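You operate a simulated robot arm through the tools that you are given. There is no shell and no other tool. Be economical: measure what you need, move in short steps, check, and stop when the job is done.

You run a simulated two-armed robot. Do the job below in one go: nothing can be reset, and whatever is moved stays where it is left.

Task
Shut the orange drawer. Pick up the white ice pack with one hand, pass it to the other hand and put it on the top of the white plate. Take the blue-striped egg from the top of the white table and put it on the steel bench. Push the hatch shut. Push the white door shut. Take the grey peg on the top of the steel counter and put it away on the left half of the long steel bench. Take the blue peg and put it on the white egg shell on the top of the steel counter. Fetch the blue box from the top of the green belt and set it on the lower shelf of the hooded bench. Take the deep orange tub on the rollers next to the belt and put it away on the lower shelf of the hooded bench. Put one of the green-striped eggs from the right end of the black board on top of the yellow block. Take the red-striped egg from the middle of the black board and put it on the top of the green belt. Take the yellow-striped egg from the left half of the long steel bench and put it on the steel bench. Lift the green shelf rail open. Do these in any order. Set down upright: blue-striped egg, green-striped egg, red-striped egg, yellow-striped egg.

Only the result counts: the job must be done as asked and must still hold three seconds after the hand-in. Knocking over, shifting, dropping, spilling or breaking anything else fails it.

Robot
Two 7-joint arms with two-finger grippers on one trunk, on a base that drives. Base frame: it is fixed to the floor where the robot stands at the start and does not move with it; the origin is under the middle of the robot, x ahead of it, y to its left, z up. Readings come in m, rad, newtons and seconds.
The left shoulder is at the start at [0.05, 0.191, 1.217], the right one opposite. With the tool pointing down near the work surface each hand reaches from about 0.1 to 0.72 m from the robot's upright axis, wherever it stands, measured 20 degrees to its own side. Places, roughly: blue box [3.5, -2, 0.75]; blue peg (3x3x5 cm) [-2.5, 0.2, 0.9]; blue-striped egg (5x5x6 cm) [5.5, 3.6, 0.9]; deep orange tub (12x17x6 cm) [3.9, -1.7, 0.8]; egg shell (5x4x2 cm) [-2.4, 0.1, 0.9]; green shelf rail [0.4, -0.8, 1.3]; green-striped egg (5x5x6 cm) [4.7, -1.3, 0.8]; grey peg (3x3x5 cm) [-2.5, 0.1, 0.9]; hatch [-3.3, -0.2, 1.1]; left half of the long steel bench [6.4, 3.1, 0.8]; lower shelf of the hooded bench [3.5, 2.1, 0.3]; orange drawer [0.7, -0.1, 0.6]; red-striped egg (5x5x6 cm) [4.9, -0.9, 0.8]; steel bench (24x46 cm) [3.48, 4.42, 0.9]; top of the green belt [3.5, -2.1, 0.8]; top of the white plate [1.1, -0.2, 0.9]; white door [-3.3, -1, 0.4]; white ice pack (15x4x11 cm) [3, 1.7, 0.9]; yellow block (8x6x6 cm) [4.5, -1.4, 0.8]; yellow-striped egg (5x5x6 cm) [6.6, 3.1, 0.8]. Payload 2.69 kg a hand.
Tool frame (each hand has its own): the origin (TCP) lies between the finger pads and is the grasp point; the fingertips stand 0.02 m ahead of it; z points along the fingers, y is the line along which they close. Largest opening 0.1 m; the body of the gripper starts 0.063 m behind the TCP.
Orientation is told as [roll, pitch, yaw] about the base's x, y, z axes, in that order, counted from this pose: with the fingers straight down and closing along the base's y, the tool's x points along the base's -x, its y along +y and its z along -z.

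Tools
- The arms move only by the tool drive_tool. It takes "left_moves", "right_moves" or both (then of equal length, played together; a hand with none holds still); each is a list of rows, each a list of 6 numbers: the shift along the tool's x, y, z in m, then the turn, a rotation vector about the tool's x, y, z in rad. In form: [[dx, dy, dz, rx, ry, rz], ...]. A call has 1 to 12 rows; each row is the pose to reach, as a shift and turn from the pose commanded when the call began, along the tool's axes at that moment. "left_jaw" and "right_jaw" are, for a hand that has rows, the gripper command, from -1 (fully open) to 1 (shut), values between in proportion, set as the call begins (left out, the last holds). Each row takes 0.2 s and may step no farther than 0.05 m and 0.15 rad from the row before; otherwise, or with a gripper value out of range, the whole call is refused. A pose out of reach is approached as far as the arm can. The call stops where the force on the tool passes 40 N (or 10 N more than at its start, if that is more) or the arm is blocked; 0.2 s more then pass. The fingers move at their own pace (about 0.153 m/s each) and stop on an object; they squeeze with about 22 N. The grip force told is the motor's: it shows also when the fingers shut on nothing. Time passes only in rows, and 0.2 s behind the last, so rows that repeat a pose let the fingers close. The reply holds the time, the measured pose of the TCP, the force on the tool along the base axes, the opening and the grip force, in the units named above and with some noise, with the torque about the TCP (base axes, N m) and any sound that the robot's microphone picked up.
- Cameras (640 x 400 px; columns grow to the right, rows downward): "scene" is now at [0.1155, -0.0504, 1.3931]; the picture's right is [-0.56, -0.83, 0.00], its down [-0.49, 0.33, -0.80] and it looks along [0.67, -0.45, -0.59] (base axes); focal length 249 px, centre (320, 200). "left" rides on the left gripper at [0.07, 0.019, -0.099] in its tool frame; the picture's right is [-0.26, 0.97, 0.00], its down [-0.75, -0.20, -0.63] and it looks along [-0.61, -0.16, 0.78] (tool axes); focal length 230 px, centre (320, 200). "right" rides on the right gripper at [0.07, -0.019, -0.099] in its tool frame; the picture's right is [0.26, 0.97, 0.00], its down [-0.75, 0.20, -0.63] and it looks along [-0.61, 0.16, 0.78] (tool axes); focal length 230 px, centre (320, 200). There is no depth. A picture from a camera that has moved, and an enlarged one, comes with that camera's place and axes in the base frame and with its lens. The place of the scene camera against the robot may be out by one fixed shift of up to 0.012 m in any direction.
- capture(camera): a new picture of that camera. It takes no simulated time.
- raise_lower(by): slides the trunk up (or, below 0, down) by that many m; the arms and the scene camera ride with it, the base frame stays. It gives what a move gives, with no picture.
- drive_base(legs): drives the robot by 1 to 6 legs, each [ahead, left, turn to the left] in m, m and rad, along the robot's own axes; the way and the turn of a leg run together, so that a leg with both is an arc; at most 1.5 m and 3.142 rad a leg. The arms and the cameras ride along, it lands a little off, and it stops where it bumps. It gives what a move gives.
- aim_head(pan, tilt): turns the head with the scene camera to pan (to the left, within 1.396 rad either way) and tilt (down, from -0.506 to 1.204), counted from straight ahead of the robot. It gives what a move gives.
- close_up(camera, box): a new picture of the part [left, top, right, bottom] of that camera's present view, enlarged. It takes no simulated time.
- hand_in(): hands the job in; it is judged then, once.

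Work in short steps. Places have to be worked out from the pictures, the camera data and where the tool is seen: move nearer, look again, correct. Check each grasp and each placing, and mend what went wrong. You have 556 turns and 364 pictures in all, those below and enlarged ones among them. Open the grippers and draw the arms clear of the work before you hand the job in, unless the task says otherwise.

The tools are called after "Request:" as a command line: name --argument value ..., lists and objects as JSON in quotes. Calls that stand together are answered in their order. drive_tool: Moves the arms, as the interface text tells. Its arguments: {"type":"object","properties":{"left_moves":{"type":"array","items":{"type":"array","items":{"type":"number"}}},"left_jaw":{"type":"number"},"right_moves":{"type":"array","items":{"type":"array","items":{"type":"number"}}},"right_jaw":{"type":"number"}},"required":[]} The other tools are called the same way: raise_lower (by) slides the trunk up or down; drive_base (legs) drives the base; aim_head (pan, tilt) turns the head that bears the scene camera; capture (camera) takes a picture; close_up (camera, box) takes an enlarged picture of a part of a camera's view; hand_in () hands the job in.

At the start:

```text
time_s: 0.0
left_position: [0.4442, -0.027, 1.1507]
left_tcp_rot: [-0.001, 0.0, 0.002]
left_contact_force: [-0.2, -0.2, 0.4]
left_torque: [0.01, 0.0, -0.03]
left_gripper_width: 0.1001
left_gripper_force: 0.1
right_position: [0.3178, -0.403, 1.0001]
right_tcp_rot: [0.001, 0.0, 0.0]
right_contact_force: [-0.6, 0.3, 0.2]
right_torque: [-0.02, -0.04, 0.03]
right_gripper_width: 0.0999
right_gripper_force: 0.1
trunk travel left (down, up): [-0.275, 0.048]
robot x, y, heading: [-0.0033, -0.0014, -0.003]
head pan, tilt: [-0.59, 0.635]
```

scene: 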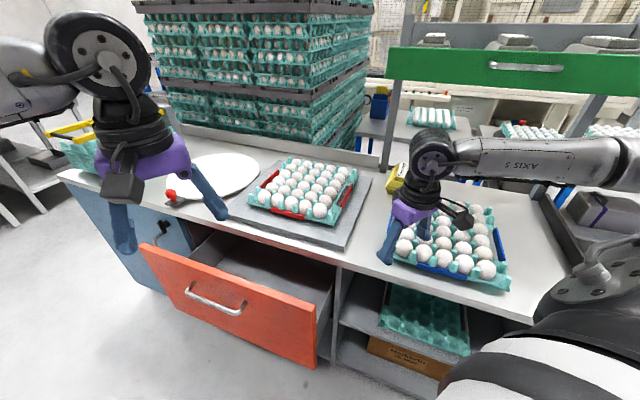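
right: 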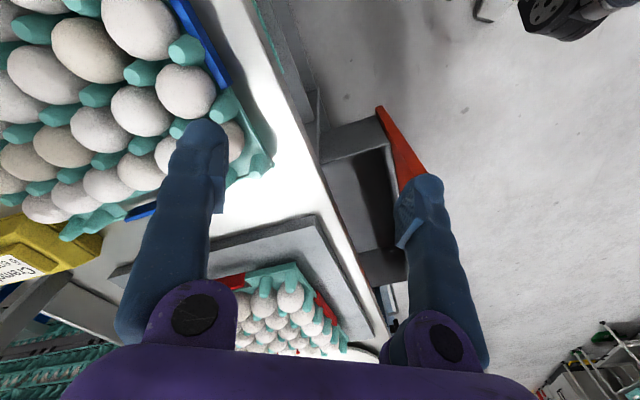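
left: 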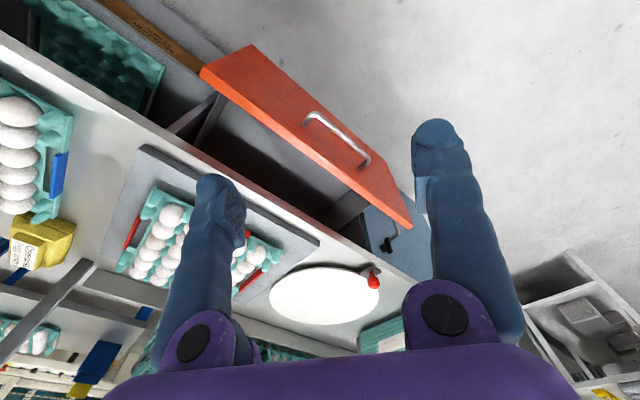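

The orange drawer and bench front run about 33° to my left, so I turn right to face the bench squarely.

Request:
drive_base --legs '[[0, 0, -0.98]]'

Request:
aim_head --pan 0.4 --tilt 0.7

Request:
capture --camera "scene"

```text
time_s: 2.9
left_position: [0.231, -0.3826, 1.1501]
left_tcp_rot: [-0.001, 0.001, -0.971]
left_contact_force: [-0.8, -0.1, 0.0]
left_torque: [-0.01, 0.01, 0.03]
left_gripper_width: 0.0999
left_gripper_force: 0.1
right_position: [-0.1523, -0.4897, 0.9994]
right_tcp_rot: [0.0, -0.001, -0.97]
right_contact_force: [0.1, 0.4, -1.2]
right_torque: [0.02, -0.03, -0.03]
right_gripper_width: 0.1001
right_gripper_force: 0.1
trunk travel left (down, up): [-0.275, 0.048]
robot x, y, heading: [0.0002, 0.0026, -0.971]
head pan, tilt: [-0.59, 0.635]
```

```text
time_s: 4.1
left_position: [0.2292, -0.3809, 1.1505]
left_tcp_rot: [0.0, -0.001, -0.97]
left_contact_force: [-1.0, 0.6, -0.1]
left_torque: [-0.01, 0.03, -0.01]
left_gripper_width: 0.1002
left_gripper_force: 0.2
right_position: [-0.1514, -0.4903, 1.0006]
right_tcp_rot: [0.0, -0.001, -0.97]
right_contact_force: [0.4, 0.0, -0.5]
right_torque: [-0.01, 0.01, -0.01]
right_gripper_width: 0.1
right_gripper_force: 0.0
trunk travel left (down, up): [-0.275, 0.048]
robot x, y, heading: [-0.0003, 0.0007, -0.972]
head pan, tilt: [0.4, 0.7]
```

```text
360 pictures are left
camera scene: at [0.097, -0.0809, 1.3875], right [-0.54, -0.84, 0.0], down [-0.54, 0.35, -0.76], along [0.64, -0.41, -0.64], focal length 249 px, centre (320, 200)
```

scene: 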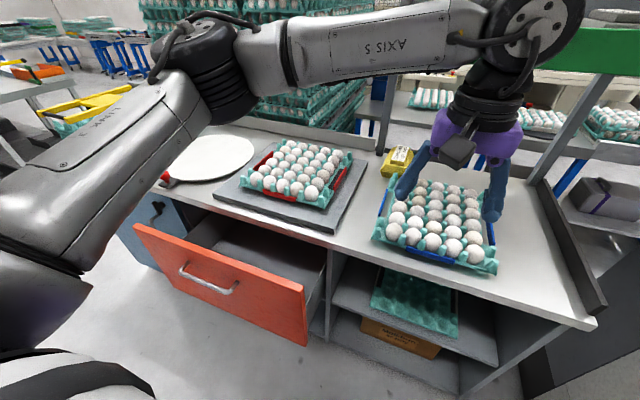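

The drawer front stands about 0.42 m ahead and 0.53 m to the left of me, at z 0.4–0.8. I back off a little and slide left so that the left hand can push it squarely.

Request:
drive_base --legs '[[-0.12, 0.3, 0]]'

Request:
raise_lower --by -0.15

Request:
aim_head --pan 0.2 --tilt 0.75

Request:
capture --camera "scene"

```text
time_s: 7.4
left_position: [0.4135, -0.111, 1.1502]
left_tcp_rot: [0.0, 0.001, -0.967]
left_contact_force: [0.1, 0.2, -0.6]
left_torque: [0.03, 0.0, -0.01]
left_gripper_width: 0.0998
left_gripper_force: 0.0
right_position: [0.0316, -0.222, 1.0001]
right_tcp_rot: [0.0, -0.001, -0.965]
right_contact_force: [-0.8, 0.3, 0.3]
right_torque: [0.01, -0.01, -0.02]
right_gripper_width: 0.0998
right_gripper_force: 0.0
trunk travel left (down, up): [-0.275, 0.048]
robot x, y, heading: [0.1829, 0.2668, -0.962]
head pan, tilt: [0.4, 0.7]
```

```text
time_s: 9.1
left_position: [0.4129, -0.1112, 1.0008]
left_tcp_rot: [0.0, 0.002, -0.968]
left_contact_force: [0.6, -0.4, -0.7]
left_torque: [0.02, -0.02, 0.02]
left_gripper_width: 0.0996
left_gripper_force: 0.0
right_position: [0.0328, -0.2211, 0.8501]
right_tcp_rot: [-0.001, -0.001, -0.967]
right_contact_force: [-0.6, 0.2, -0.2]
right_torque: [0.01, -0.01, -0.02]
right_gripper_width: 0.1
right_gripper_force: 0.1
trunk travel left (down, up): [-0.125, 0.198]
robot x, y, heading: [0.1811, 0.2708, -0.963]
head pan, tilt: [0.4, 0.7]
```

```text
time_s: 9.9
left_position: [0.4133, -0.1109, 1.0002]
left_tcp_rot: [-0.001, -0.001, -0.966]
left_contact_force: [-0.1, 0.6, -0.3]
left_torque: [-0.02, -0.01, 0.01]
left_gripper_width: 0.1001
left_gripper_force: 0.0
right_position: [0.0324, -0.2218, 0.8502]
right_tcp_rot: [0.0, -0.001, -0.965]
right_contact_force: [-0.5, -0.4, -0.1]
right_torque: [0.02, 0.03, 0.01]
right_gripper_width: 0.1001
right_gripper_force: 0.1
trunk travel left (down, up): [-0.125, 0.198]
robot x, y, heading: [0.1833, 0.2717, -0.966]
head pan, tilt: [0.201, 0.75]
```

```text
359 pictures are left
camera scene: at [0.2677, 0.1771, 1.2333], right [-0.69, -0.72, 0.0], down [-0.49, 0.47, -0.73], along [0.53, -0.51, -0.68], focal length 249 px, centre (320, 200)
```

scene: 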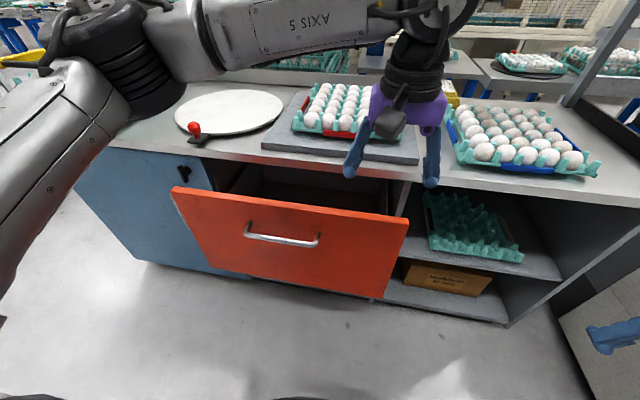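

Drawer front is about 0.54 m ahead (z 0.45–0.81), handle near z 0.73. I shut the left jaw, tilt the hand forward and lower it in front of the drawer, below the handle.

Request:
drive_tool --left_moves '[[0.02, 0.04, 0, 0, -0.15, 0], [0.04, 0.08, 0.01, 0, -0.3, 0], [0.05, 0.12, 0.02, 0, -0.45, 0], [0.05, 0.155, 0.05, 0, -0.6, 0], [0.05, 0.19, 0.08, 0, -0.75, 0], [0.05, 0.19, 0.13, 0, -0.75, 0], [0.05, 0.19, 0.18, 0, -0.75, 0], [0.05, 0.19, 0.23, 0, -0.75, 0], [0.05, 0.19, 0.28, 0, -0.75, 0], [0.05, 0.19, 0.33, 0, -0.75, 0], [0.05, 0.19, 0.37, 0, -0.75, 0]]' --left_jaw 1

Request:
capture --camera "scene"

```text
time_s: 12.3
left_position: [0.5217, 0.0189, 0.6436]
left_tcp_rot: [0.013, -0.742, -0.968]
left_contact_force: [-0.2, -0.5, 0.5]
left_torque: [0.0, 0.01, 0.01]
left_gripper_width: 0.0001
left_gripper_force: 21.9
left hand out of reach, approached as far as the arm can: row 5, 6, 10, 11
right_position: [0.0323, -0.2219, 0.8496]
right_tcp_rot: [0.0, -0.001, -0.967]
right_contact_force: [0.4, 0.2, 0.3]
right_torque: [0.02, 0.01, 0.01]
right_gripper_width: 0.1
right_gripper_force: 0.0
trunk travel left (down, up): [-0.125, 0.198]
robot x, y, heading: [0.1857, 0.2711, -0.969]
head pan, tilt: [0.201, 0.75]
```

```text
358 pictures are left
camera scene: at [0.2677, 0.177, 1.2333], right [-0.69, -0.72, 0.0], down [-0.49, 0.47, -0.73], along [0.53, -0.51, -0.68], focal length 249 px, centre (320, 200)
```

scene: 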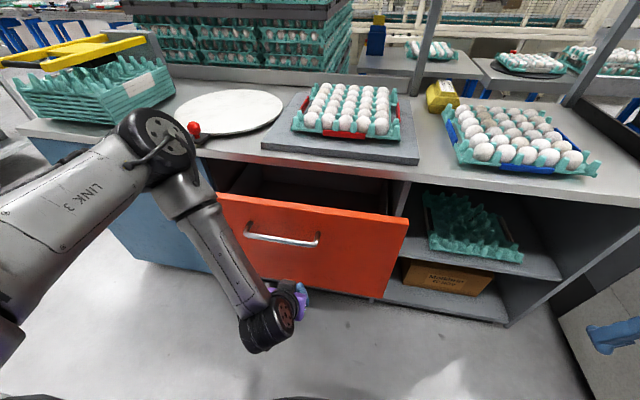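

The hand is below the handle in front of the drawer; now I push straight ahead until it stops.

Request:
drive_tool --left_moves '[[-0.029, 0, 0.027, 0, 0, 0], [-0.058, 0, 0.054, 0, 0, 0], [-0.087, 0, 0.081, 0, 0, 0], [-0.11, 0, 0.101, 0, 0, 0], [-0.133, 0, 0.122, 0, 0, 0], [-0.147, 0, 0.135, 0, 0, 0], [-0.162, 0, 0.149, 0, 0, 0], [-0.177, 0, 0.162, 0, 0, 0], [-0.192, 0, 0.176, 0, 0, 0]]'

Request:
capture --camera "scene"

```text
time_s: 14.2
left_position: [0.6614, -0.1867, 0.6389]
left_tcp_rot: [-0.002, -0.728, -0.967]
left_contact_force: [-2.5, 3.5, 1.4]
left_torque: [0.0, -0.02, 0.05]
left_gripper_width: 0.0
left_gripper_force: 21.6
right_position: [0.0328, -0.2207, 0.8501]
right_tcp_rot: [0.001, 0.001, -0.964]
right_contact_force: [-0.3, -0.5, -0.5]
right_torque: [0.01, -0.03, 0.02]
right_gripper_width: 0.1
right_gripper_force: 0.0
trunk travel left (down, up): [-0.125, 0.198]
robot x, y, heading: [0.1811, 0.2686, -0.963]
head pan, tilt: [0.201, 0.75]
stopped in row 9 (left hand): the force on the tool passed its limit at 110 N (the readings are from after the stop); the commanded pose is now the measured one
```

```text
357 pictures are left
camera scene: at [0.2671, 0.1777, 1.2335], right [-0.69, -0.72, 0.0], down [-0.49, 0.47, -0.73], along [0.53, -0.51, -0.68], focal length 249 px, centre (320, 200)
```

scene: 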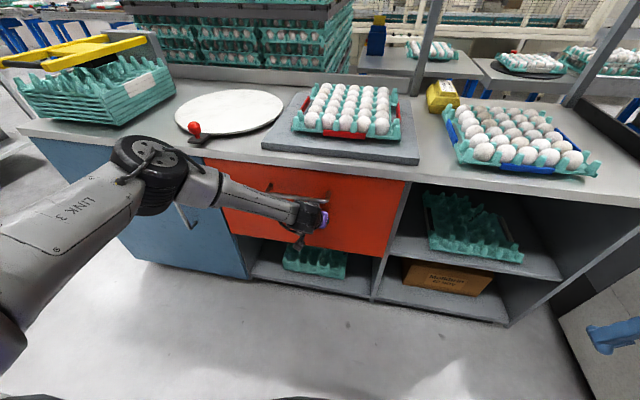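

The drawer stopped hard (110 N) and is flush. I draw the left hand back and raise it again.

Request:
drive_tool --left_moves '[[0.036, 0, -0.033, 0, 0, 0], [0.072, 0, -0.066, 0, 0, 0], [0.108, 0, -0.099, 0, 0, 0], [0.144, 0, -0.132, 0, 0, 0], [0.175, 0, -0.165, 0, 0, 0], [0.139, 0, -0.2, 0, 0.14, 0], [0.105, 0, -0.235, 0, 0.28, 0], [0.07, 0, -0.27, 0, 0.42, 0], [0.035, 0, -0.305, 0, 0.56, 0], [0.0, 0, -0.34, 0, 0.7, 0], [-0.03, 0, -0.375, 0, 0.728, 0]]'

Request:
raise_lower --by 0.15

Request:
aim_head --pan -0.3 --tilt 0.4

Request:
capture --camera "scene"

```text
refused: row 6 steps farther than a row can; nothing moved
```

```text
time_s: 14.8
left_position: [0.6563, -0.1808, 0.6493]
left_tcp_rot: [0.001, -0.711, -0.973]
left_contact_force: [0.5, 0.4, 0.2]
left_torque: [0.01, -0.02, -0.01]
left_gripper_width: 0.0
left_gripper_force: 22.4
right_position: [0.0307, -0.2205, 0.8689]
right_tcp_rot: [0.001, 0.0, -0.967]
right_contact_force: [-0.1, 0.9, -0.2]
right_torque: [-0.02, 0.02, 0.02]
right_gripper_width: 0.1
right_gripper_force: 0.0
trunk travel left (down, up): [-0.143, 0.179]
robot x, y, heading: [0.1824, 0.2668, -0.967]
head pan, tilt: [0.201, 0.75]
stopped: the force on the tool passed its limit at 53 N (the readings are from after the stop); the commanded pose is now the measured one
```

```text
time_s: 15.7
left_position: [0.6564, -0.1801, 0.6469]
left_tcp_rot: [0.001, -0.709, -0.975]
left_contact_force: [-0.5, 0.7, 0.3]
left_torque: [-0.03, -0.02, 0.03]
left_gripper_width: 0.0
left_gripper_force: 21.4
right_position: [0.0319, -0.2216, 0.87]
right_tcp_rot: [0.0, 0.0, -0.965]
right_contact_force: [-0.4, 1.1, -1.1]
right_torque: [-0.01, 0.0, 0.0]
right_gripper_width: 0.0999
right_gripper_force: 0.1
trunk travel left (down, up): [-0.143, 0.179]
robot x, y, heading: [0.1787, 0.2699, -0.969]
head pan, tilt: [-0.3, 0.4]
```

```text
356 pictures are left
camera scene: at [0.2354, 0.1467, 1.2827], right [-0.95, -0.3, 0.0], down [-0.12, 0.37, -0.92], along [0.28, -0.88, -0.39], focal length 249 px, centre (320, 200)
```

scene: 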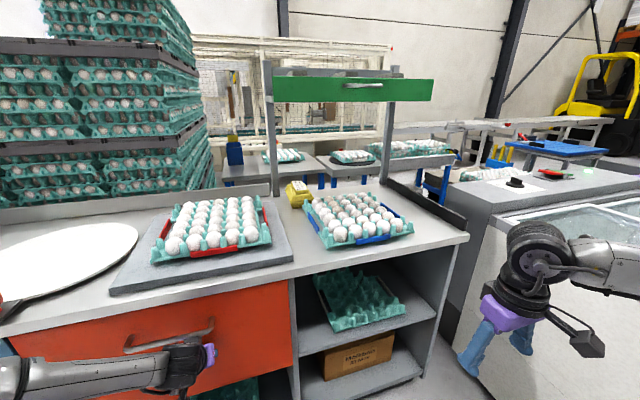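

The raise hooked under the handle and was stopped, with the drawer still shut. I first back the hand straight out.

Request:
drive_tool --left_moves '[[0.038, 0, -0.017, 0, 0, 0], [0.072, 0, -0.046, 0, 0, 0], [0.1065, 0, -0.076, 0, 0, 0], [0.1407, 0, -0.105, 0, 0, 0], [0.171, 0, -0.131, 0, 0, 0]]'

```text
time_s: 16.9
left_position: [0.5334, -0.0017, 0.6363]
left_tcp_rot: [0.004, -0.708, -0.975]
left_contact_force: [-0.2, -0.6, -0.3]
left_torque: [0.02, -0.01, 0.01]
left_gripper_width: 0.0
left_gripper_force: 22.0
right_position: [0.0315, -0.2226, 0.8692]
right_tcp_rot: [0.0, -0.001, -0.964]
right_contact_force: [0.2, -0.1, 0.2]
right_torque: [0.0, 0.0, 0.0]
right_gripper_width: 0.0994
right_gripper_force: 0.0
trunk travel left (down, up): [-0.143, 0.179]
robot x, y, heading: [0.1819, 0.27, -0.966]
head pan, tilt: [-0.3, 0.4]
```

Clear of the handle; now I lift and straighten the left hand.

Request:
drive_tool --left_moves '[[-0.029, 0, -0.034, 0, 0, 0], [-0.058, 0, -0.068, 0, 0, 0], [-0.087, 0, -0.102, 0, 0.1, 0], [-0.116, 0, -0.136, 0, 0.24, 0], [-0.145, 0, -0.17, 0, 0.38, 0], [-0.174, 0, -0.204, 0, 0.52, 0], [-0.203, 0, -0.238, 0, 0.66, 0], [-0.23, 0, -0.268, 0, 0.708, 0]]'

Request:
aim_head --pan -0.1 --tilt 0.75

Request:
capture --camera "scene"

```text
time_s: 18.7
left_position: [0.5355, -0.0054, 0.9908]
left_tcp_rot: [0.002, 0.002, -0.975]
left_contact_force: [0.3, -0.6, -0.2]
left_torque: [0.0, 0.01, -0.02]
left_gripper_width: 0.0
left_gripper_force: 21.8
right_position: [0.0323, -0.2205, 0.8696]
right_tcp_rot: [0.0, -0.001, -0.966]
right_contact_force: [-0.6, -0.7, 0.5]
right_torque: [0.0, 0.01, -0.04]
right_gripper_width: 0.1
right_gripper_force: 0.0
trunk travel left (down, up): [-0.143, 0.179]
robot x, y, heading: [0.1814, 0.2709, -0.966]
head pan, tilt: [-0.3, 0.4]
```

```text
time_s: 19.6
left_position: [0.5357, -0.0049, 0.9906]
left_tcp_rot: [0.0, 0.0, -0.973]
left_contact_force: [-0.3, -0.5, 1.4]
left_torque: [-0.02, 0.02, 0.02]
left_gripper_width: 0.0
left_gripper_force: 22.2
right_position: [0.0322, -0.2211, 0.8689]
right_tcp_rot: [0.001, 0.0, -0.965]
right_contact_force: [0.6, -0.2, 0.0]
right_torque: [0.01, 0.0, 0.0]
right_gripper_width: 0.1
right_gripper_force: 0.0
trunk travel left (down, up): [-0.143, 0.179]
robot x, y, heading: [0.184, 0.2693, -0.965]
head pan, tilt: [-0.099, 0.75]
```

```text
355 pictures are left
camera scene: at [0.2477, 0.1625, 1.2517], right [-0.88, -0.48, 0.0], down [-0.33, 0.6, -0.73], along [0.35, -0.64, -0.68], focal length 249 px, centre (320, 200)
```

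scene: 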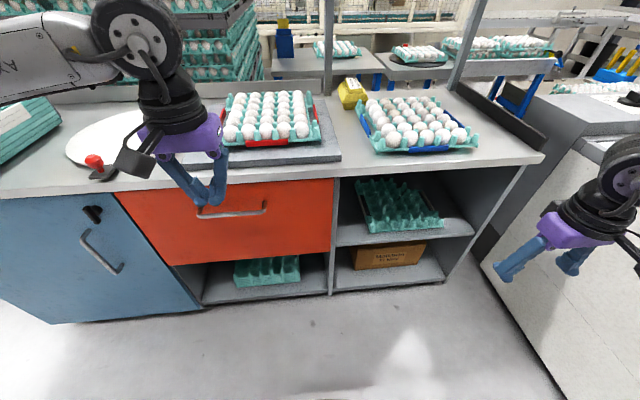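

Drawer is shut. Next the green rail (about [0.38,-0.8,1.3]); I raise the trunk and zoom in to see how it opens.

Request:
raise_lower --by 0.179

Request:
aim_head --pan -0.35 --tilt 0.15

Request:
close_up --camera "scene" --box '[220, 120, 460, 270]'

```text
time_s: 21.6
left_position: [0.5365, -0.0058, 1.169]
left_tcp_rot: [0.001, 0.0, -0.972]
left_contact_force: [-0.5, 0.0, 0.4]
left_torque: [-0.02, 0.05, -0.01]
left_gripper_width: 0.0001
left_gripper_force: 21.9
right_position: [0.0314, -0.2222, 1.0478]
right_tcp_rot: [0.001, 0.0, -0.966]
right_contact_force: [0.1, -0.5, -0.3]
right_torque: [0.04, 0.0, -0.02]
right_gripper_width: 0.1
right_gripper_force: 0.0
trunk travel left (down, up): [-0.322, 0.0]
robot x, y, heading: [0.1756, 0.2707, -0.96]
head pan, tilt: [-0.099, 0.75]
```

```text
time_s: 22.6
left_position: [0.535, -0.0048, 1.1682]
left_tcp_rot: [0.0, 0.0, -0.97]
left_contact_force: [-0.1, 0.4, 0.4]
left_torque: [-0.02, -0.05, 0.03]
left_gripper_width: 0.0001
left_gripper_force: 22.1
right_position: [0.032, -0.2218, 1.0472]
right_tcp_rot: [0.0, 0.001, -0.964]
right_contact_force: [-0.3, 0.1, -0.8]
right_torque: [-0.01, -0.02, -0.02]
right_gripper_width: 0.1001
right_gripper_force: 0.1
trunk travel left (down, up): [-0.322, 0.0]
robot x, y, heading: [0.1828, 0.2708, -0.968]
head pan, tilt: [-0.351, 0.15]
```

```text
2.67 times, centred on (340, 195) of scene
camera zoom: at [0.231, 0.1452, 1.4849], right [-0.97, -0.25, 0.0], down [-0.04, 0.15, -0.99], along [0.25, -0.96, -0.15], focal length 665 px, centre (267, 213)
```

zoom: 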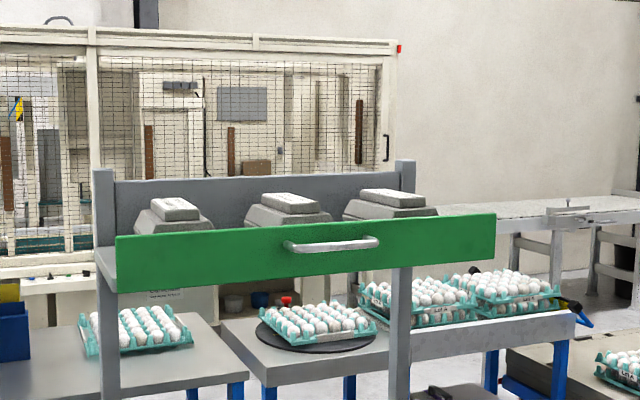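

The rail is the green lip with a bar handle near [0.36,-0.73,1.31]. I'll hook shut fingers under the bar from the front; first I lift the right hand and level it to point ahead.

Request:
drive_tool --right_moves '[[0, 0, -0.04, 0, -0.1, 0], [-0.01, 0.01, -0.08, 0, -0.24, 0], [-0.025, 0.02, -0.11, 0, -0.38, 0], [-0.04, 0.035, -0.14, 0, -0.52, 0], [-0.055, 0.05, -0.17, 0, -0.66, 0], [-0.07, 0.065, -0.19, 0, -0.8, 0], [-0.085, 0.08, -0.2, 0, -0.94, 0], [-0.1, 0.1, -0.2, 0, -1.08, 0], [-0.115, 0.12, -0.2, 0, -1.22, 0], [-0.13, 0.14, -0.2, 0, -1.36, 0], [-0.15, 0.15, -0.2, 0, -1.5, 0]]' --right_jaw 1

Request:
capture --camera "scene"

```text
time_s: 25.0
left_position: [0.5361, -0.0057, 1.1694]
left_tcp_rot: [0.001, -0.001, -0.974]
left_contact_force: [0.3, 0.8, 0.4]
left_torque: [0.02, -0.01, -0.01]
left_gripper_width: 0.0001
left_gripper_force: 21.9
right_position: [0.2442, -0.281, 1.2556]
right_tcp_rot: [0.002, -1.36, -0.965]
right_contact_force: [-1.1, -0.4, -0.2]
right_torque: [-0.02, 0.0, 0.01]
right_gripper_width: 0.0
right_gripper_force: 22.0
right hand out of reach, approached as far as the arm can: row 7, 8, 9, 10, 11
trunk travel left (down, up): [-0.322, 0.0]
robot x, y, heading: [0.1773, 0.2705, -0.961]
head pan, tilt: [-0.351, 0.15]
```

```text
353 pictures are left
camera scene: at [0.2305, 0.1455, 1.4851], right [-0.97, -0.25, 0.0], down [-0.04, 0.14, -0.99], along [0.25, -0.96, -0.15], focal length 249 px, centre (320, 200)
```

scene: 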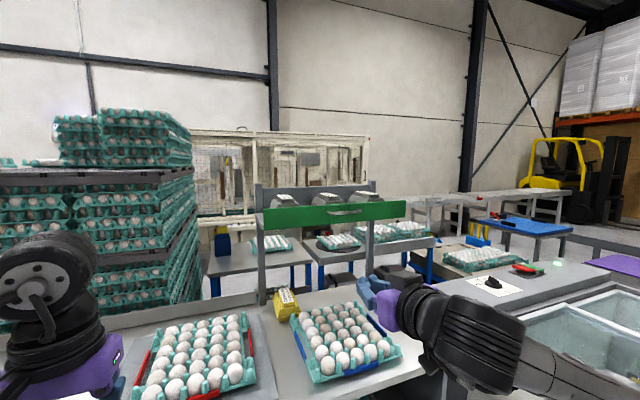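

The right hand is level at z 1.26. I drive nearer: 0.15 m ahead and 0.17 m right, then re-look at the handle.

Request:
drive_base --legs '[[0.15, -0.17, 0]]'

Request:
aim_head --pan -0.2 --tilt 0.25

Request:
capture --camera "scene"

Request:
capture --camera "right"

```text
time_s: 27.1
left_position: [0.4798, -0.2297, 1.1688]
left_tcp_rot: [-0.001, 0.0, -0.979]
left_contact_force: [-0.2, -0.5, 0.6]
left_torque: [0.01, 0.02, 0.02]
left_gripper_width: 0.0
left_gripper_force: 21.4
right_position: [0.1863, -0.5035, 1.2546]
right_tcp_rot: [0.0, -1.359, -0.972]
right_contact_force: [-0.6, -0.2, -0.3]
right_torque: [0.02, 0.03, 0.0]
right_gripper_width: 0.0
right_gripper_force: 22.2
trunk travel left (down, up): [-0.322, 0.0]
robot x, y, heading: [0.1299, 0.0499, -0.975]
head pan, tilt: [-0.351, 0.15]
```

```text
time_s: 27.8
left_position: [0.4793, -0.2289, 1.1685]
left_tcp_rot: [0.0, 0.001, -0.978]
left_contact_force: [0.5, 0.4, 0.2]
left_torque: [0.04, -0.02, -0.01]
left_gripper_width: 0.0
left_gripper_force: 22.2
right_position: [0.1844, -0.5023, 1.2561]
right_tcp_rot: [-0.003, -1.358, -0.973]
right_contact_force: [0.4, -0.4, 0.2]
right_torque: [0.01, -0.01, -0.03]
right_gripper_width: 0.0
right_gripper_force: 21.9
trunk travel left (down, up): [-0.322, 0.0]
robot x, y, heading: [0.1331, 0.0495, -0.97]
head pan, tilt: [-0.201, 0.25]
```

```text
352 pictures are left
camera scene: at [0.1889, -0.0732, 1.4758], right [-0.92, -0.39, 0.0], down [-0.1, 0.23, -0.97], along [0.37, -0.89, -0.25], focal length 249 px, centre (320, 200)
```

scene: 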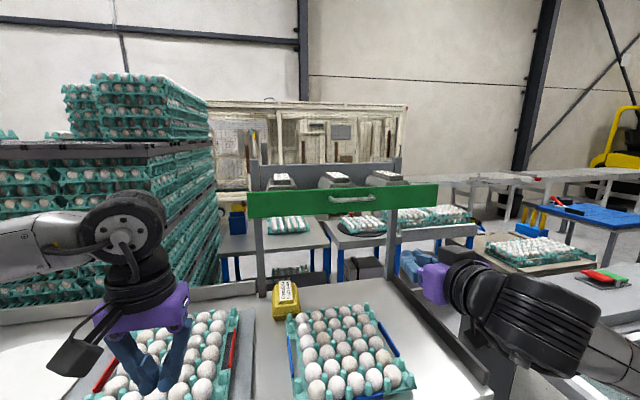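

```text
351 pictures are left
camera right: at [0.1066, -0.4205, 1.2076], right [0.77, 0.59, -0.25], down [-0.09, 0.49, 0.87], along [0.63, -0.64, 0.43], focal length 230 px, centre (320, 200)
```

right: 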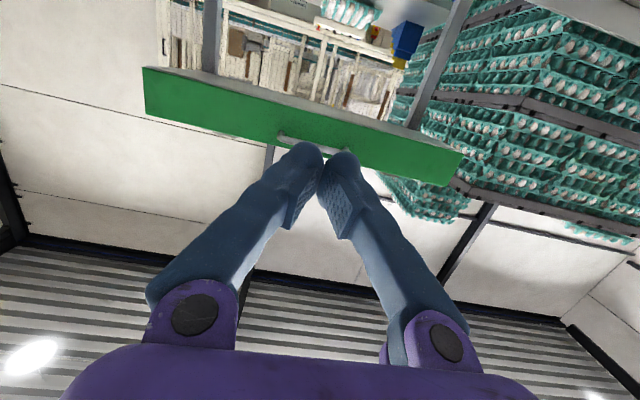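

Triangulated handle: about [0.38,-0.76,1.305], i.e. 0.81 m ahead and 0.25 m right. I drive 0.13 m nearer, then level and advance the fingers under the bar.

Request:
drive_base --legs '[[0.13, 0, 0]]'

Request:
drive_tool --right_moves '[[0, 0, 0.03, 0, -0.1, 0], [0, 0, 0.05, 0, -0.22, 0], [0, 0, 0.07, 0, -0.3, 0]]'

Request:
capture --camera "right"

Request:
capture --camera "scene"

```text
time_s: 29.1
left_position: [0.554, -0.3411, 1.1695]
left_tcp_rot: [-0.001, -0.001, -0.98]
left_contact_force: [-0.3, -0.3, -0.8]
left_torque: [0.04, 0.01, 0.02]
left_gripper_width: 0.0
left_gripper_force: 22.9
right_position: [0.2617, -0.6137, 1.2551]
right_tcp_rot: [-0.001, -1.359, -0.971]
right_contact_force: [-0.3, 0.1, 0.4]
right_torque: [-0.01, -0.01, -0.03]
right_gripper_width: 0.0
right_gripper_force: 22.1
trunk travel left (down, up): [-0.322, 0.0]
robot x, y, heading: [0.2059, -0.0591, -0.975]
head pan, tilt: [-0.201, 0.25]
```

```text
time_s: 29.9
left_position: [0.5535, -0.3412, 1.1696]
left_tcp_rot: [-0.001, -0.001, -0.981]
left_contact_force: [0.6, 0.5, 0.7]
left_torque: [0.01, 0.01, -0.01]
left_gripper_width: 0.0
left_gripper_force: 22.0
right_position: [0.273, -0.6212, 1.2589]
right_tcp_rot: [-0.044, -1.409, -0.914]
right_contact_force: [0.2, -0.2, -1.4]
right_torque: [0.01, -0.01, 0.01]
right_gripper_width: 0.0001
right_gripper_force: 21.7
right hand out of reach, approached as far as the arm can: row 1, 2, 3
trunk travel left (down, up): [-0.322, 0.0]
robot x, y, heading: [0.2024, -0.0611, -0.972]
head pan, tilt: [-0.201, 0.25]
```

```text
350 pictures are left
camera right: at [0.1937, -0.5419, 1.206], right [0.76, 0.59, -0.26], down [-0.12, 0.53, 0.84], along [0.63, -0.61, 0.47], focal length 230 px, centre (320, 200)
```

right: 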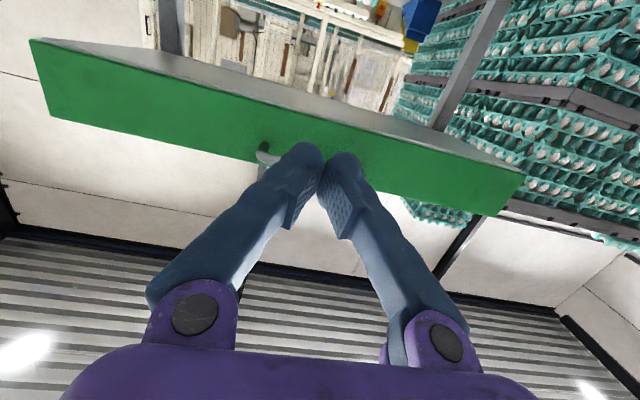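

```text
349 pictures are left
camera scene: at [0.2638, -0.1838, 1.4758], right [-0.92, -0.39, 0.0], down [-0.1, 0.23, -0.97], along [0.37, -0.89, -0.25], focal length 249 px, centre (320, 200)
```

scene: 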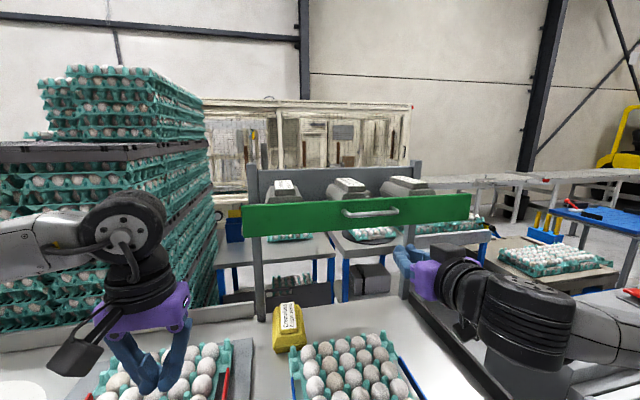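

The handle is ahead of the fingers, slightly above. The wrist limit eases when the arm extends, so I advance along the tool axis.

Request:
drive_tool --right_moves '[[0, 0, 0.04, 0, 0.05, 0], [0, 0, 0.07, 0, 0.05, 0], [0, 0, 0.1, 0, 0.05, 0]]'

Request:
capture --camera "right"

```text
time_s: 30.7
left_position: [0.5549, -0.3417, 1.1684]
left_tcp_rot: [-0.001, 0.002, -0.982]
left_contact_force: [-0.2, 0.5, 0.2]
left_torque: [-0.02, 0.04, -0.03]
left_gripper_width: 0.0001
left_gripper_force: 22.0
right_position: [0.3327, -0.7036, 1.2416]
right_tcp_rot: [-0.037, -1.36, -0.919]
right_contact_force: [-0.1, -1.3, -0.1]
right_torque: [0.0, 0.01, -0.05]
right_gripper_width: 0.0
right_gripper_force: 22.1
trunk travel left (down, up): [-0.322, 0.0]
robot x, y, heading: [0.2047, -0.0656, -0.973]
head pan, tilt: [-0.201, 0.25]
```

```text
348 pictures are left
camera right: at [0.2515, -0.6224, 1.1948], right [0.76, 0.6, -0.26], down [-0.09, 0.49, 0.87], along [0.65, -0.63, 0.43], focal length 230 px, centre (320, 200)
```

right: 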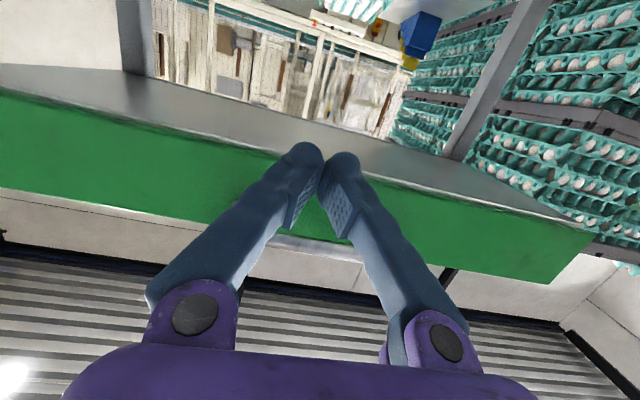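

The bar lies just above the fingers, rail face about 0.07 m beyond the tips. I advance 0.05 m under the bar and lift 0.05 m, watching the force.

Request:
drive_tool --right_moves '[[-0.005, 0, 0.025, 0, 0, 0], [-0.0105, 0, 0.049, 0, 0, 0], [-0.03, 0, 0.045, 0, 0, 0], [-0.045, 0, 0.0415, 0, 0, 0], [-0.06, 0, 0.038, 0, 0, 0]]'

Request:
capture --camera "right"

Request:
capture --camera "scene"

```text
time_s: 31.4
left_position: [0.555, -0.3417, 1.1695]
left_tcp_rot: [-0.002, 0.0, -0.982]
left_contact_force: [0.4, -0.2, -0.2]
left_torque: [0.03, 0.03, 0.01]
left_gripper_width: 0.0
left_gripper_force: 22.1
right_position: [0.3638, -0.7442, 1.2392]
right_tcp_rot: [-0.03, -1.33, -0.923]
right_contact_force: [0.6, -1.0, -0.4]
right_torque: [0.01, 0.01, -0.01]
right_gripper_width: 0.0
right_gripper_force: 29.4
trunk travel left (down, up): [-0.322, 0.0]
robot x, y, heading: [0.2021, -0.0623, -0.977]
head pan, tilt: [-0.201, 0.25]
stopped in row 3 (right hand): the force on the tool passed its limit at 56 N (the readings are from after the stop); the commanded pose is now the measured one
```

```text
347 pictures are left
camera right: at [0.2811, -0.6622, 1.1947], right [0.75, 0.61, -0.26], down [-0.08, 0.47, 0.88], along [0.66, -0.64, 0.4], focal length 230 px, centre (320, 200)
```

right: 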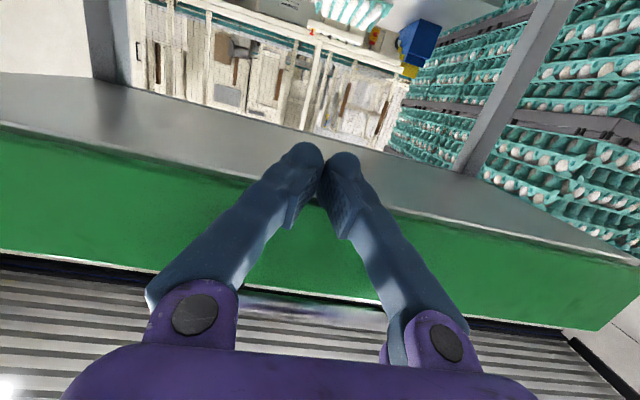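

```text
346 pictures are left
camera scene: at [0.2653, -0.1852, 1.4757], right [-0.92, -0.38, 0.0], down [-0.1, 0.23, -0.97], along [0.37, -0.89, -0.25], focal length 249 px, centre (320, 200)
```

scene: 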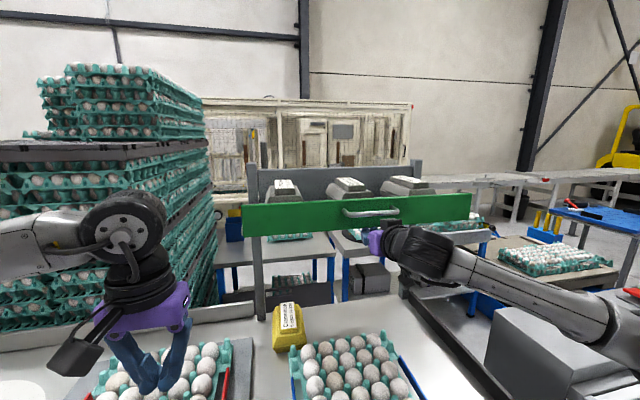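

The tips slipped under the rail's lower edge (z≈1.245). I pull back 0.02 m so the tips are before the face, then lift against the bar.

Request:
drive_tool --right_moves '[[0.008, 0, -0.022, 0, 0, 0], [-0.008, 0, -0.026, 0, 0, 0], [-0.022, 0, -0.03, 0, 0, 0], [-0.037, 0, -0.033, 0, 0, 0], [-0.051, 0, -0.037, 0, 0, 0]]'

Request:
capture --camera "right"

Request:
close_up --camera "scene" --box '[230, 120, 490, 282]'

```text
time_s: 32.8
left_position: [0.5533, -0.342, 1.1693]
left_tcp_rot: [0.0, 0.0, -0.984]
left_contact_force: [-0.2, 0.6, -0.2]
left_torque: [0.0, 0.0, 0.0]
left_gripper_width: 0.0
left_gripper_force: 21.5
right_position: [0.3496, -0.7227, 1.2832]
right_tcp_rot: [-0.043, -1.297, -0.917]
right_contact_force: [-1.9, -1.7, -7.0]
right_torque: [0.09, -0.07, -0.04]
right_gripper_width: 0.0
right_gripper_force: 29.2
trunk travel left (down, up): [-0.322, 0.0]
robot x, y, heading: [0.2021, -0.0632, -0.977]
head pan, tilt: [-0.201, 0.25]
stopped in row 5 (right hand): the force on the tool passed its limit at 42 N (the readings are from after the stop); the commanded pose is now the measured one
```

```text
345 pictures are left
camera right: at [0.2663, -0.6395, 1.2425], right [0.75, 0.61, -0.26], down [-0.06, 0.45, 0.89], along [0.66, -0.65, 0.37], focal length 230 px, centre (320, 200)
```

right: 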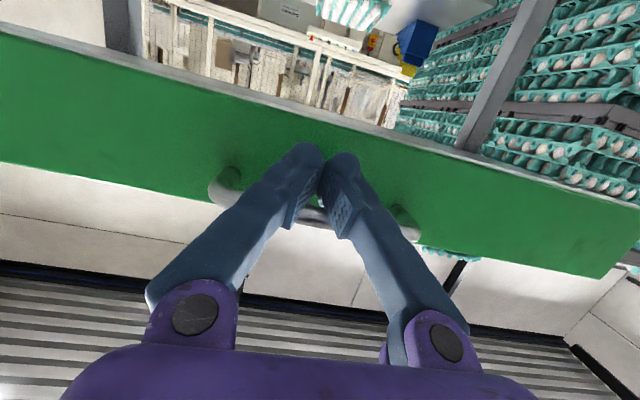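

```text
2.46 times, centred on (360, 201) of scene
camera zoom: at [0.2637, -0.1837, 1.4759], right [-0.92, -0.38, 0.0], down [-0.1, 0.23, -0.97], along [0.37, -0.89, -0.25], focal length 614 px, centre (222, 198)
```

zoom: 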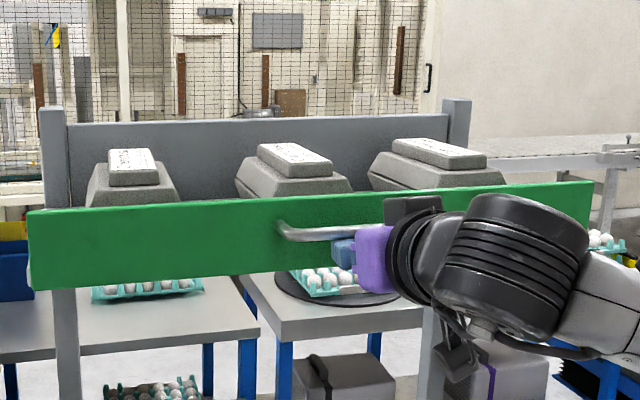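

The bar pushes back with ~7 N and the stop at 42 N may have been impact. I ease the tips off the face and lift slowly.

Request:
drive_tool --right_moves '[[0.0027, 0, -0.0096, 0, 0, 0], [-0.003, 0, -0.011, 0, 0, 0], [-0.009, 0, -0.0127, 0, 0, 0], [-0.0146, 0, -0.0143, 0, 0, 0], [-0.02, 0, -0.016, 0, 0, 0], [-0.026, 0, -0.0175, 0, 0, 0], [-0.032, 0, -0.019, 0, 0, 0], [-0.0375, 0, -0.0207, 0, 0, 0], [-0.043, 0, -0.0223, 0, 0, 0]]'

Request:
capture --camera "right"

Request:
close_up --camera "scene" --box '[230, 120, 490, 282]'

```text
time_s: 33.6
left_position: [0.5546, -0.342, 1.1697]
left_tcp_rot: [-0.001, 0.0, -0.983]
left_contact_force: [0.0, -0.8, 0.0]
left_torque: [0.01, 0.01, 0.0]
left_gripper_width: 0.0
left_gripper_force: 21.9
right_position: [0.3453, -0.7131, 1.2816]
right_tcp_rot: [-0.048, -1.266, -0.908]
right_contact_force: [0.7, -4.0, -10.5]
right_torque: [0.18, 0.02, -0.12]
right_gripper_width: 0.0002
right_gripper_force: 29.5
trunk travel left (down, up): [-0.322, 0.0]
robot x, y, heading: [0.2011, -0.0652, -0.97]
head pan, tilt: [-0.201, 0.25]
stopped in row 4 (right hand): the force on the tool passed its limit at 43 N (the readings are from after the stop); the commanded pose is now the measured one
```

```text
343 pictures are left
camera right: at [0.2613, -0.6293, 1.2451], right [0.74, 0.62, -0.26], down [-0.04, 0.43, 0.9], along [0.67, -0.66, 0.35], focal length 230 px, centre (320, 200)
```

right: 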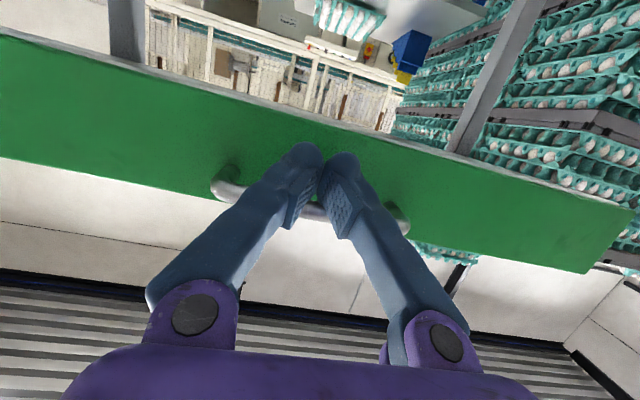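

```text
2.46 times, centred on (360, 201) of scene
camera zoom: at [0.2639, -0.1843, 1.476], right [-0.92, -0.38, 0.0], down [-0.1, 0.23, -0.97], along [0.37, -0.89, -0.25], focal length 614 px, centre (222, 198)
```

zoom: 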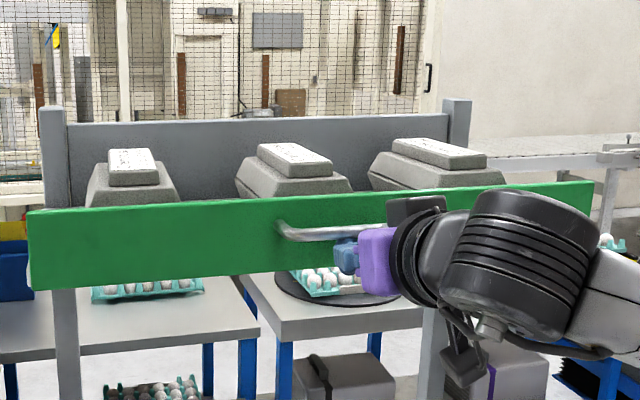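

Pushing up at ~43 N moves nothing, so I'll grip the bar instead to feel how it swings. I back off, open the jaw and roll the hand 90°.

Request:
drive_tool --right_moves '[[0.01, 0, -0.03, 0, 0, 0], [0.01, 0, -0.06, 0, 0, 0.14], [0.01, 0, -0.08, 0, 0, 0.28], [0.01, 0, -0.08, 0, 0, 0.42], [0.01, 0, -0.08, 0, 0, 0.56], [0.01, 0, -0.08, 0, 0, 0.71], [0.01, 0, -0.08, 0, 0, 0.85], [0.01, 0, -0.08, 0, 0, 0.99], [0.01, 0, -0.08, 0, 0, 1.13], [0.01, 0, -0.08, 0, 0, 1.27], [0.01, 0, -0.08, 0, 0, 1.42], [0.01, 0, -0.08, 0, 0, 1.56]]' --right_jaw -0.2

Request:
capture --camera "right"

Request:
capture --camera "scene"

```text
time_s: 36.2
left_position: [0.5543, -0.341, 1.1699]
left_tcp_rot: [0.001, -0.002, -0.981]
left_contact_force: [0.5, -0.3, 0.5]
left_torque: [0.02, 0.01, -0.02]
left_gripper_width: 0.0
left_gripper_force: 22.0
right_position: [0.2978, -0.6468, 1.3]
right_tcp_rot: [1.275, -0.022, -2.521]
right_contact_force: [0.4, -1.3, 0.3]
right_torque: [-0.01, 0.02, 0.01]
right_gripper_width: 0.0599
right_gripper_force: 0.1
trunk travel left (down, up): [-0.322, 0.0]
robot x, y, heading: [0.2005, -0.0608, -0.976]
head pan, tilt: [-0.201, 0.25]
```

```text
341 pictures are left
camera right: at [0.2963, -0.5235, 1.3085], right [0.39, -0.07, 0.92], down [-0.92, 0.01, 0.39], along [-0.04, -1.0, -0.06], focal length 230 px, centre (320, 200)
```

right: 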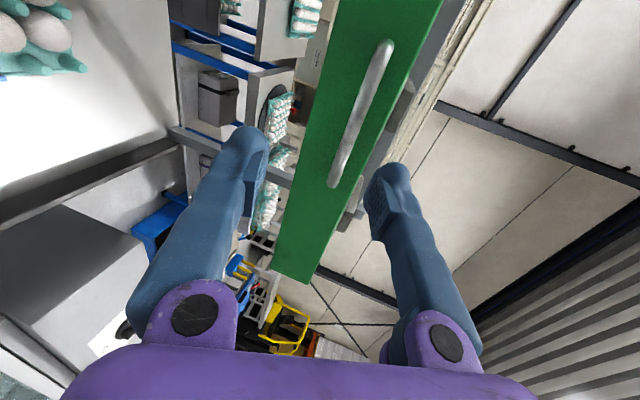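

```text
340 pictures are left
camera scene: at [0.2635, -0.1834, 1.4758], right [-0.92, -0.38, 0.0], down [-0.09, 0.23, -0.97], along [0.37, -0.89, -0.25], focal length 249 px, centre (320, 200)
```

scene: 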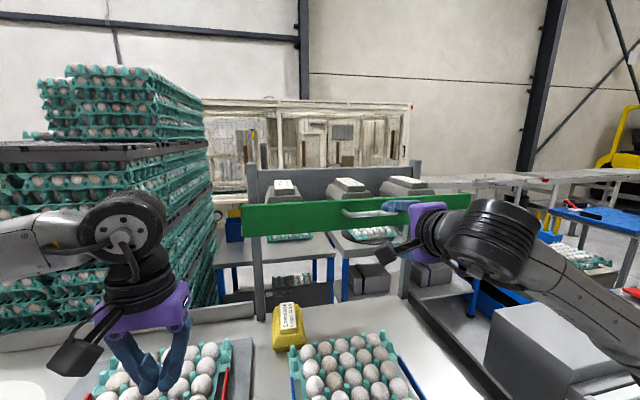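

Now the bar lies straight ahead: from [0.307,-0.747] to [0.405,-0.681] at z≈1.30, some 0.088 m in front of the TCP. I advance onto it.

Request:
drive_tool --right_moves '[[0.005, 0.013, 0.042, 0, 0, 0], [0.01, 0.0256, 0.084, 0, 0, 0]]'

Request:
drive_tool --right_moves '[[0, 0, 0, 0, 0, 0], [0, 0, 0, 0, 0, 0], [0, 0, 0, 0, 0, 0]]' --right_jaw 1

Request:
capture --camera "right"

```text
time_s: 36.8
left_position: [0.5544, -0.3414, 1.1699]
left_tcp_rot: [0.0, 0.001, -0.984]
left_contact_force: [-0.4, 0.0, 0.5]
left_torque: [-0.01, 0.0, 0.02]
left_gripper_width: 0.0
left_gripper_force: 22.4
right_position: [0.358, -0.713, 1.3007]
right_tcp_rot: [1.277, -0.023, -2.518]
right_contact_force: [0.3, -0.1, 0.6]
right_torque: [0.0, 0.01, 0.01]
right_gripper_width: 0.0599
right_gripper_force: 0.0
trunk travel left (down, up): [-0.322, 0.0]
robot x, y, heading: [0.2032, -0.0634, -0.977]
head pan, tilt: [-0.201, 0.25]
```

```text
time_s: 37.6
left_position: [0.5548, -0.3418, 1.1695]
left_tcp_rot: [0.001, 0.001, -0.983]
left_contact_force: [0.0, 0.5, 0.0]
left_torque: [-0.03, -0.03, 0.0]
left_gripper_width: 0.0
left_gripper_force: 22.4
right_position: [0.3601, -0.7151, 1.2992]
right_tcp_rot: [1.273, -0.023, -2.52]
right_contact_force: [5.5, -6.2, -2.2]
right_torque: [0.43, -0.65, -0.27]
right_gripper_width: 0.0062
right_gripper_force: 33.3
trunk travel left (down, up): [-0.322, 0.0]
robot x, y, heading: [0.2035, -0.0598, -0.977]
head pan, tilt: [-0.201, 0.25]
```

```text
339 pictures are left
camera right: at [0.3568, -0.5912, 1.3088], right [0.39, -0.07, 0.92], down [-0.92, 0.01, 0.39], along [-0.04, -1.0, -0.06], focal length 230 px, centre (320, 200)
```

right: 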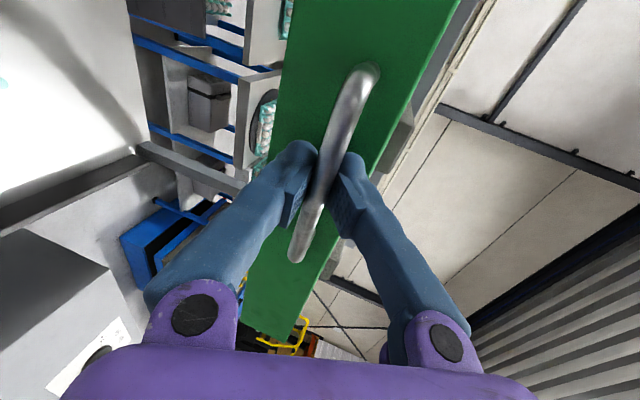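

The bar is held (the fingers stopped on it). I test a small pull outward and up.

Request:
drive_tool --right_moves '[[0, 0.0035, -0.0066, 0, 0, 0], [0, 0.007, -0.0132, 0, 0, 0], [0, 0.0105, -0.02, 0, 0, 0]]'

Request:
capture --camera "right"

```text
time_s: 38.2
left_position: [0.555, -0.3439, 1.1676]
left_tcp_rot: [0.0, 0.002, -0.984]
left_contact_force: [0.8, -0.6, 0.1]
left_torque: [-0.02, -0.03, -0.01]
left_gripper_width: 0.0001
left_gripper_force: 21.5
right_position: [0.356, -0.71, 1.2945]
right_tcp_rot: [1.242, -0.026, -2.523]
right_contact_force: [10.7, -13.5, -20.3]
right_torque: [0.43, -0.42, -0.31]
right_gripper_width: 0.0059
right_gripper_force: 33.2
trunk travel left (down, up): [-0.322, 0.0]
robot x, y, heading: [0.2017, -0.0644, -0.974]
head pan, tilt: [-0.201, 0.25]
stopped in row 3 (right hand): the force on the tool passed its limit at 44 N (the readings are from after the stop); the commanded pose is now the measured one
```

```text
338 pictures are left
camera right: at [0.3545, -0.5874, 1.3065], right [0.41, -0.09, 0.91], down [-0.91, 0.0, 0.41], along [-0.04, -1.0, -0.08], focal length 230 px, centre (320, 200)
```

right: 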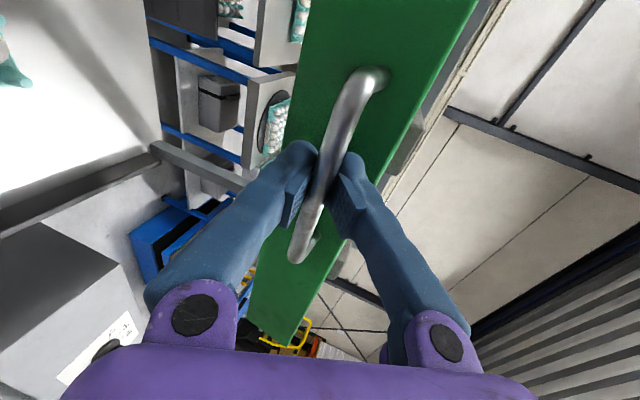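

It resists upward but gave slightly outward. I test a plain outward pull.

Request:
drive_tool --right_moves '[[0, -0.002, -0.006, 0, 0, 0], [0, -0.004, -0.012, 0, 0, 0], [0, -0.006, -0.019, 0, 0, 0], [0, -0.008, -0.025, 0, 0, 0]]'

Request:
capture --camera "right"

Request:
close_up --camera "scene" --box '[230, 120, 490, 282]'

```text
time_s: 38.7
left_position: [0.5553, -0.3436, 1.1674]
left_tcp_rot: [-0.001, 0.003, -0.981]
left_contact_force: [0.3, 0.5, -0.6]
left_torque: [0.01, 0.02, -0.01]
left_gripper_width: 0.0001
left_gripper_force: 21.8
right_position: [0.3536, -0.7072, 1.2883]
right_tcp_rot: [1.232, -0.026, -2.524]
right_contact_force: [10.8, -14.9, -19.2]
right_torque: [0.41, -0.35, -0.66]
right_gripper_width: 0.0062
right_gripper_force: 33.4
trunk travel left (down, up): [-0.322, 0.0]
robot x, y, heading: [0.206, -0.064, -0.979]
head pan, tilt: [-0.201, 0.25]
stopped in row 2 (right hand): the force on the tool passed its limit at 43 N (the readings are from after the stop); the commanded pose is now the measured one
```

```text
337 pictures are left
camera right: at [0.3526, -0.5842, 1.3025], right [0.42, -0.1, 0.9], down [-0.91, 0.0, 0.42], along [-0.04, -0.99, -0.09], focal length 230 px, centre (320, 200)
```

right: 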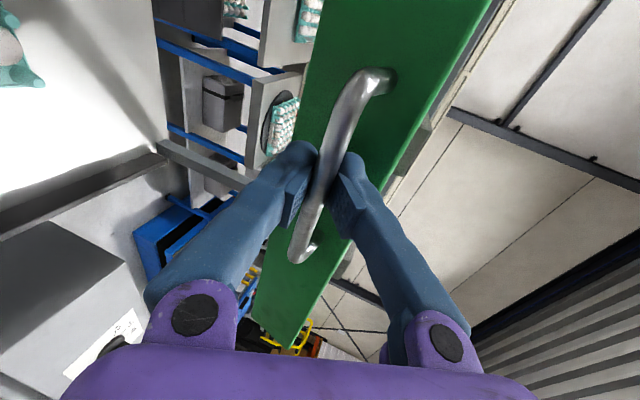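

```text
2.46 times, centred on (360, 201) of scene
camera zoom: at [0.2665, -0.1886, 1.4752], right [-0.92, -0.39, 0.0], down [-0.1, 0.23, -0.97], along [0.37, -0.89, -0.25], focal length 614 px, centre (222, 198)
```

zoom: 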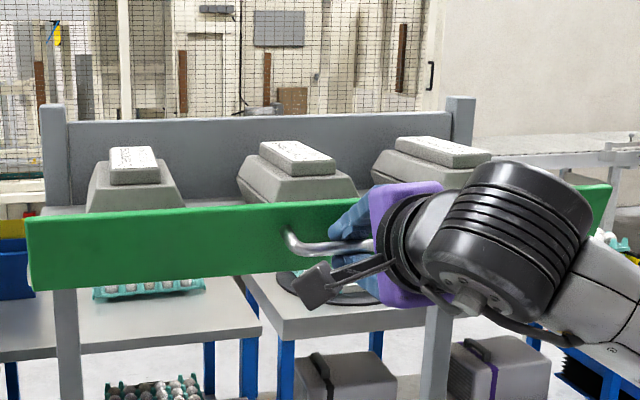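

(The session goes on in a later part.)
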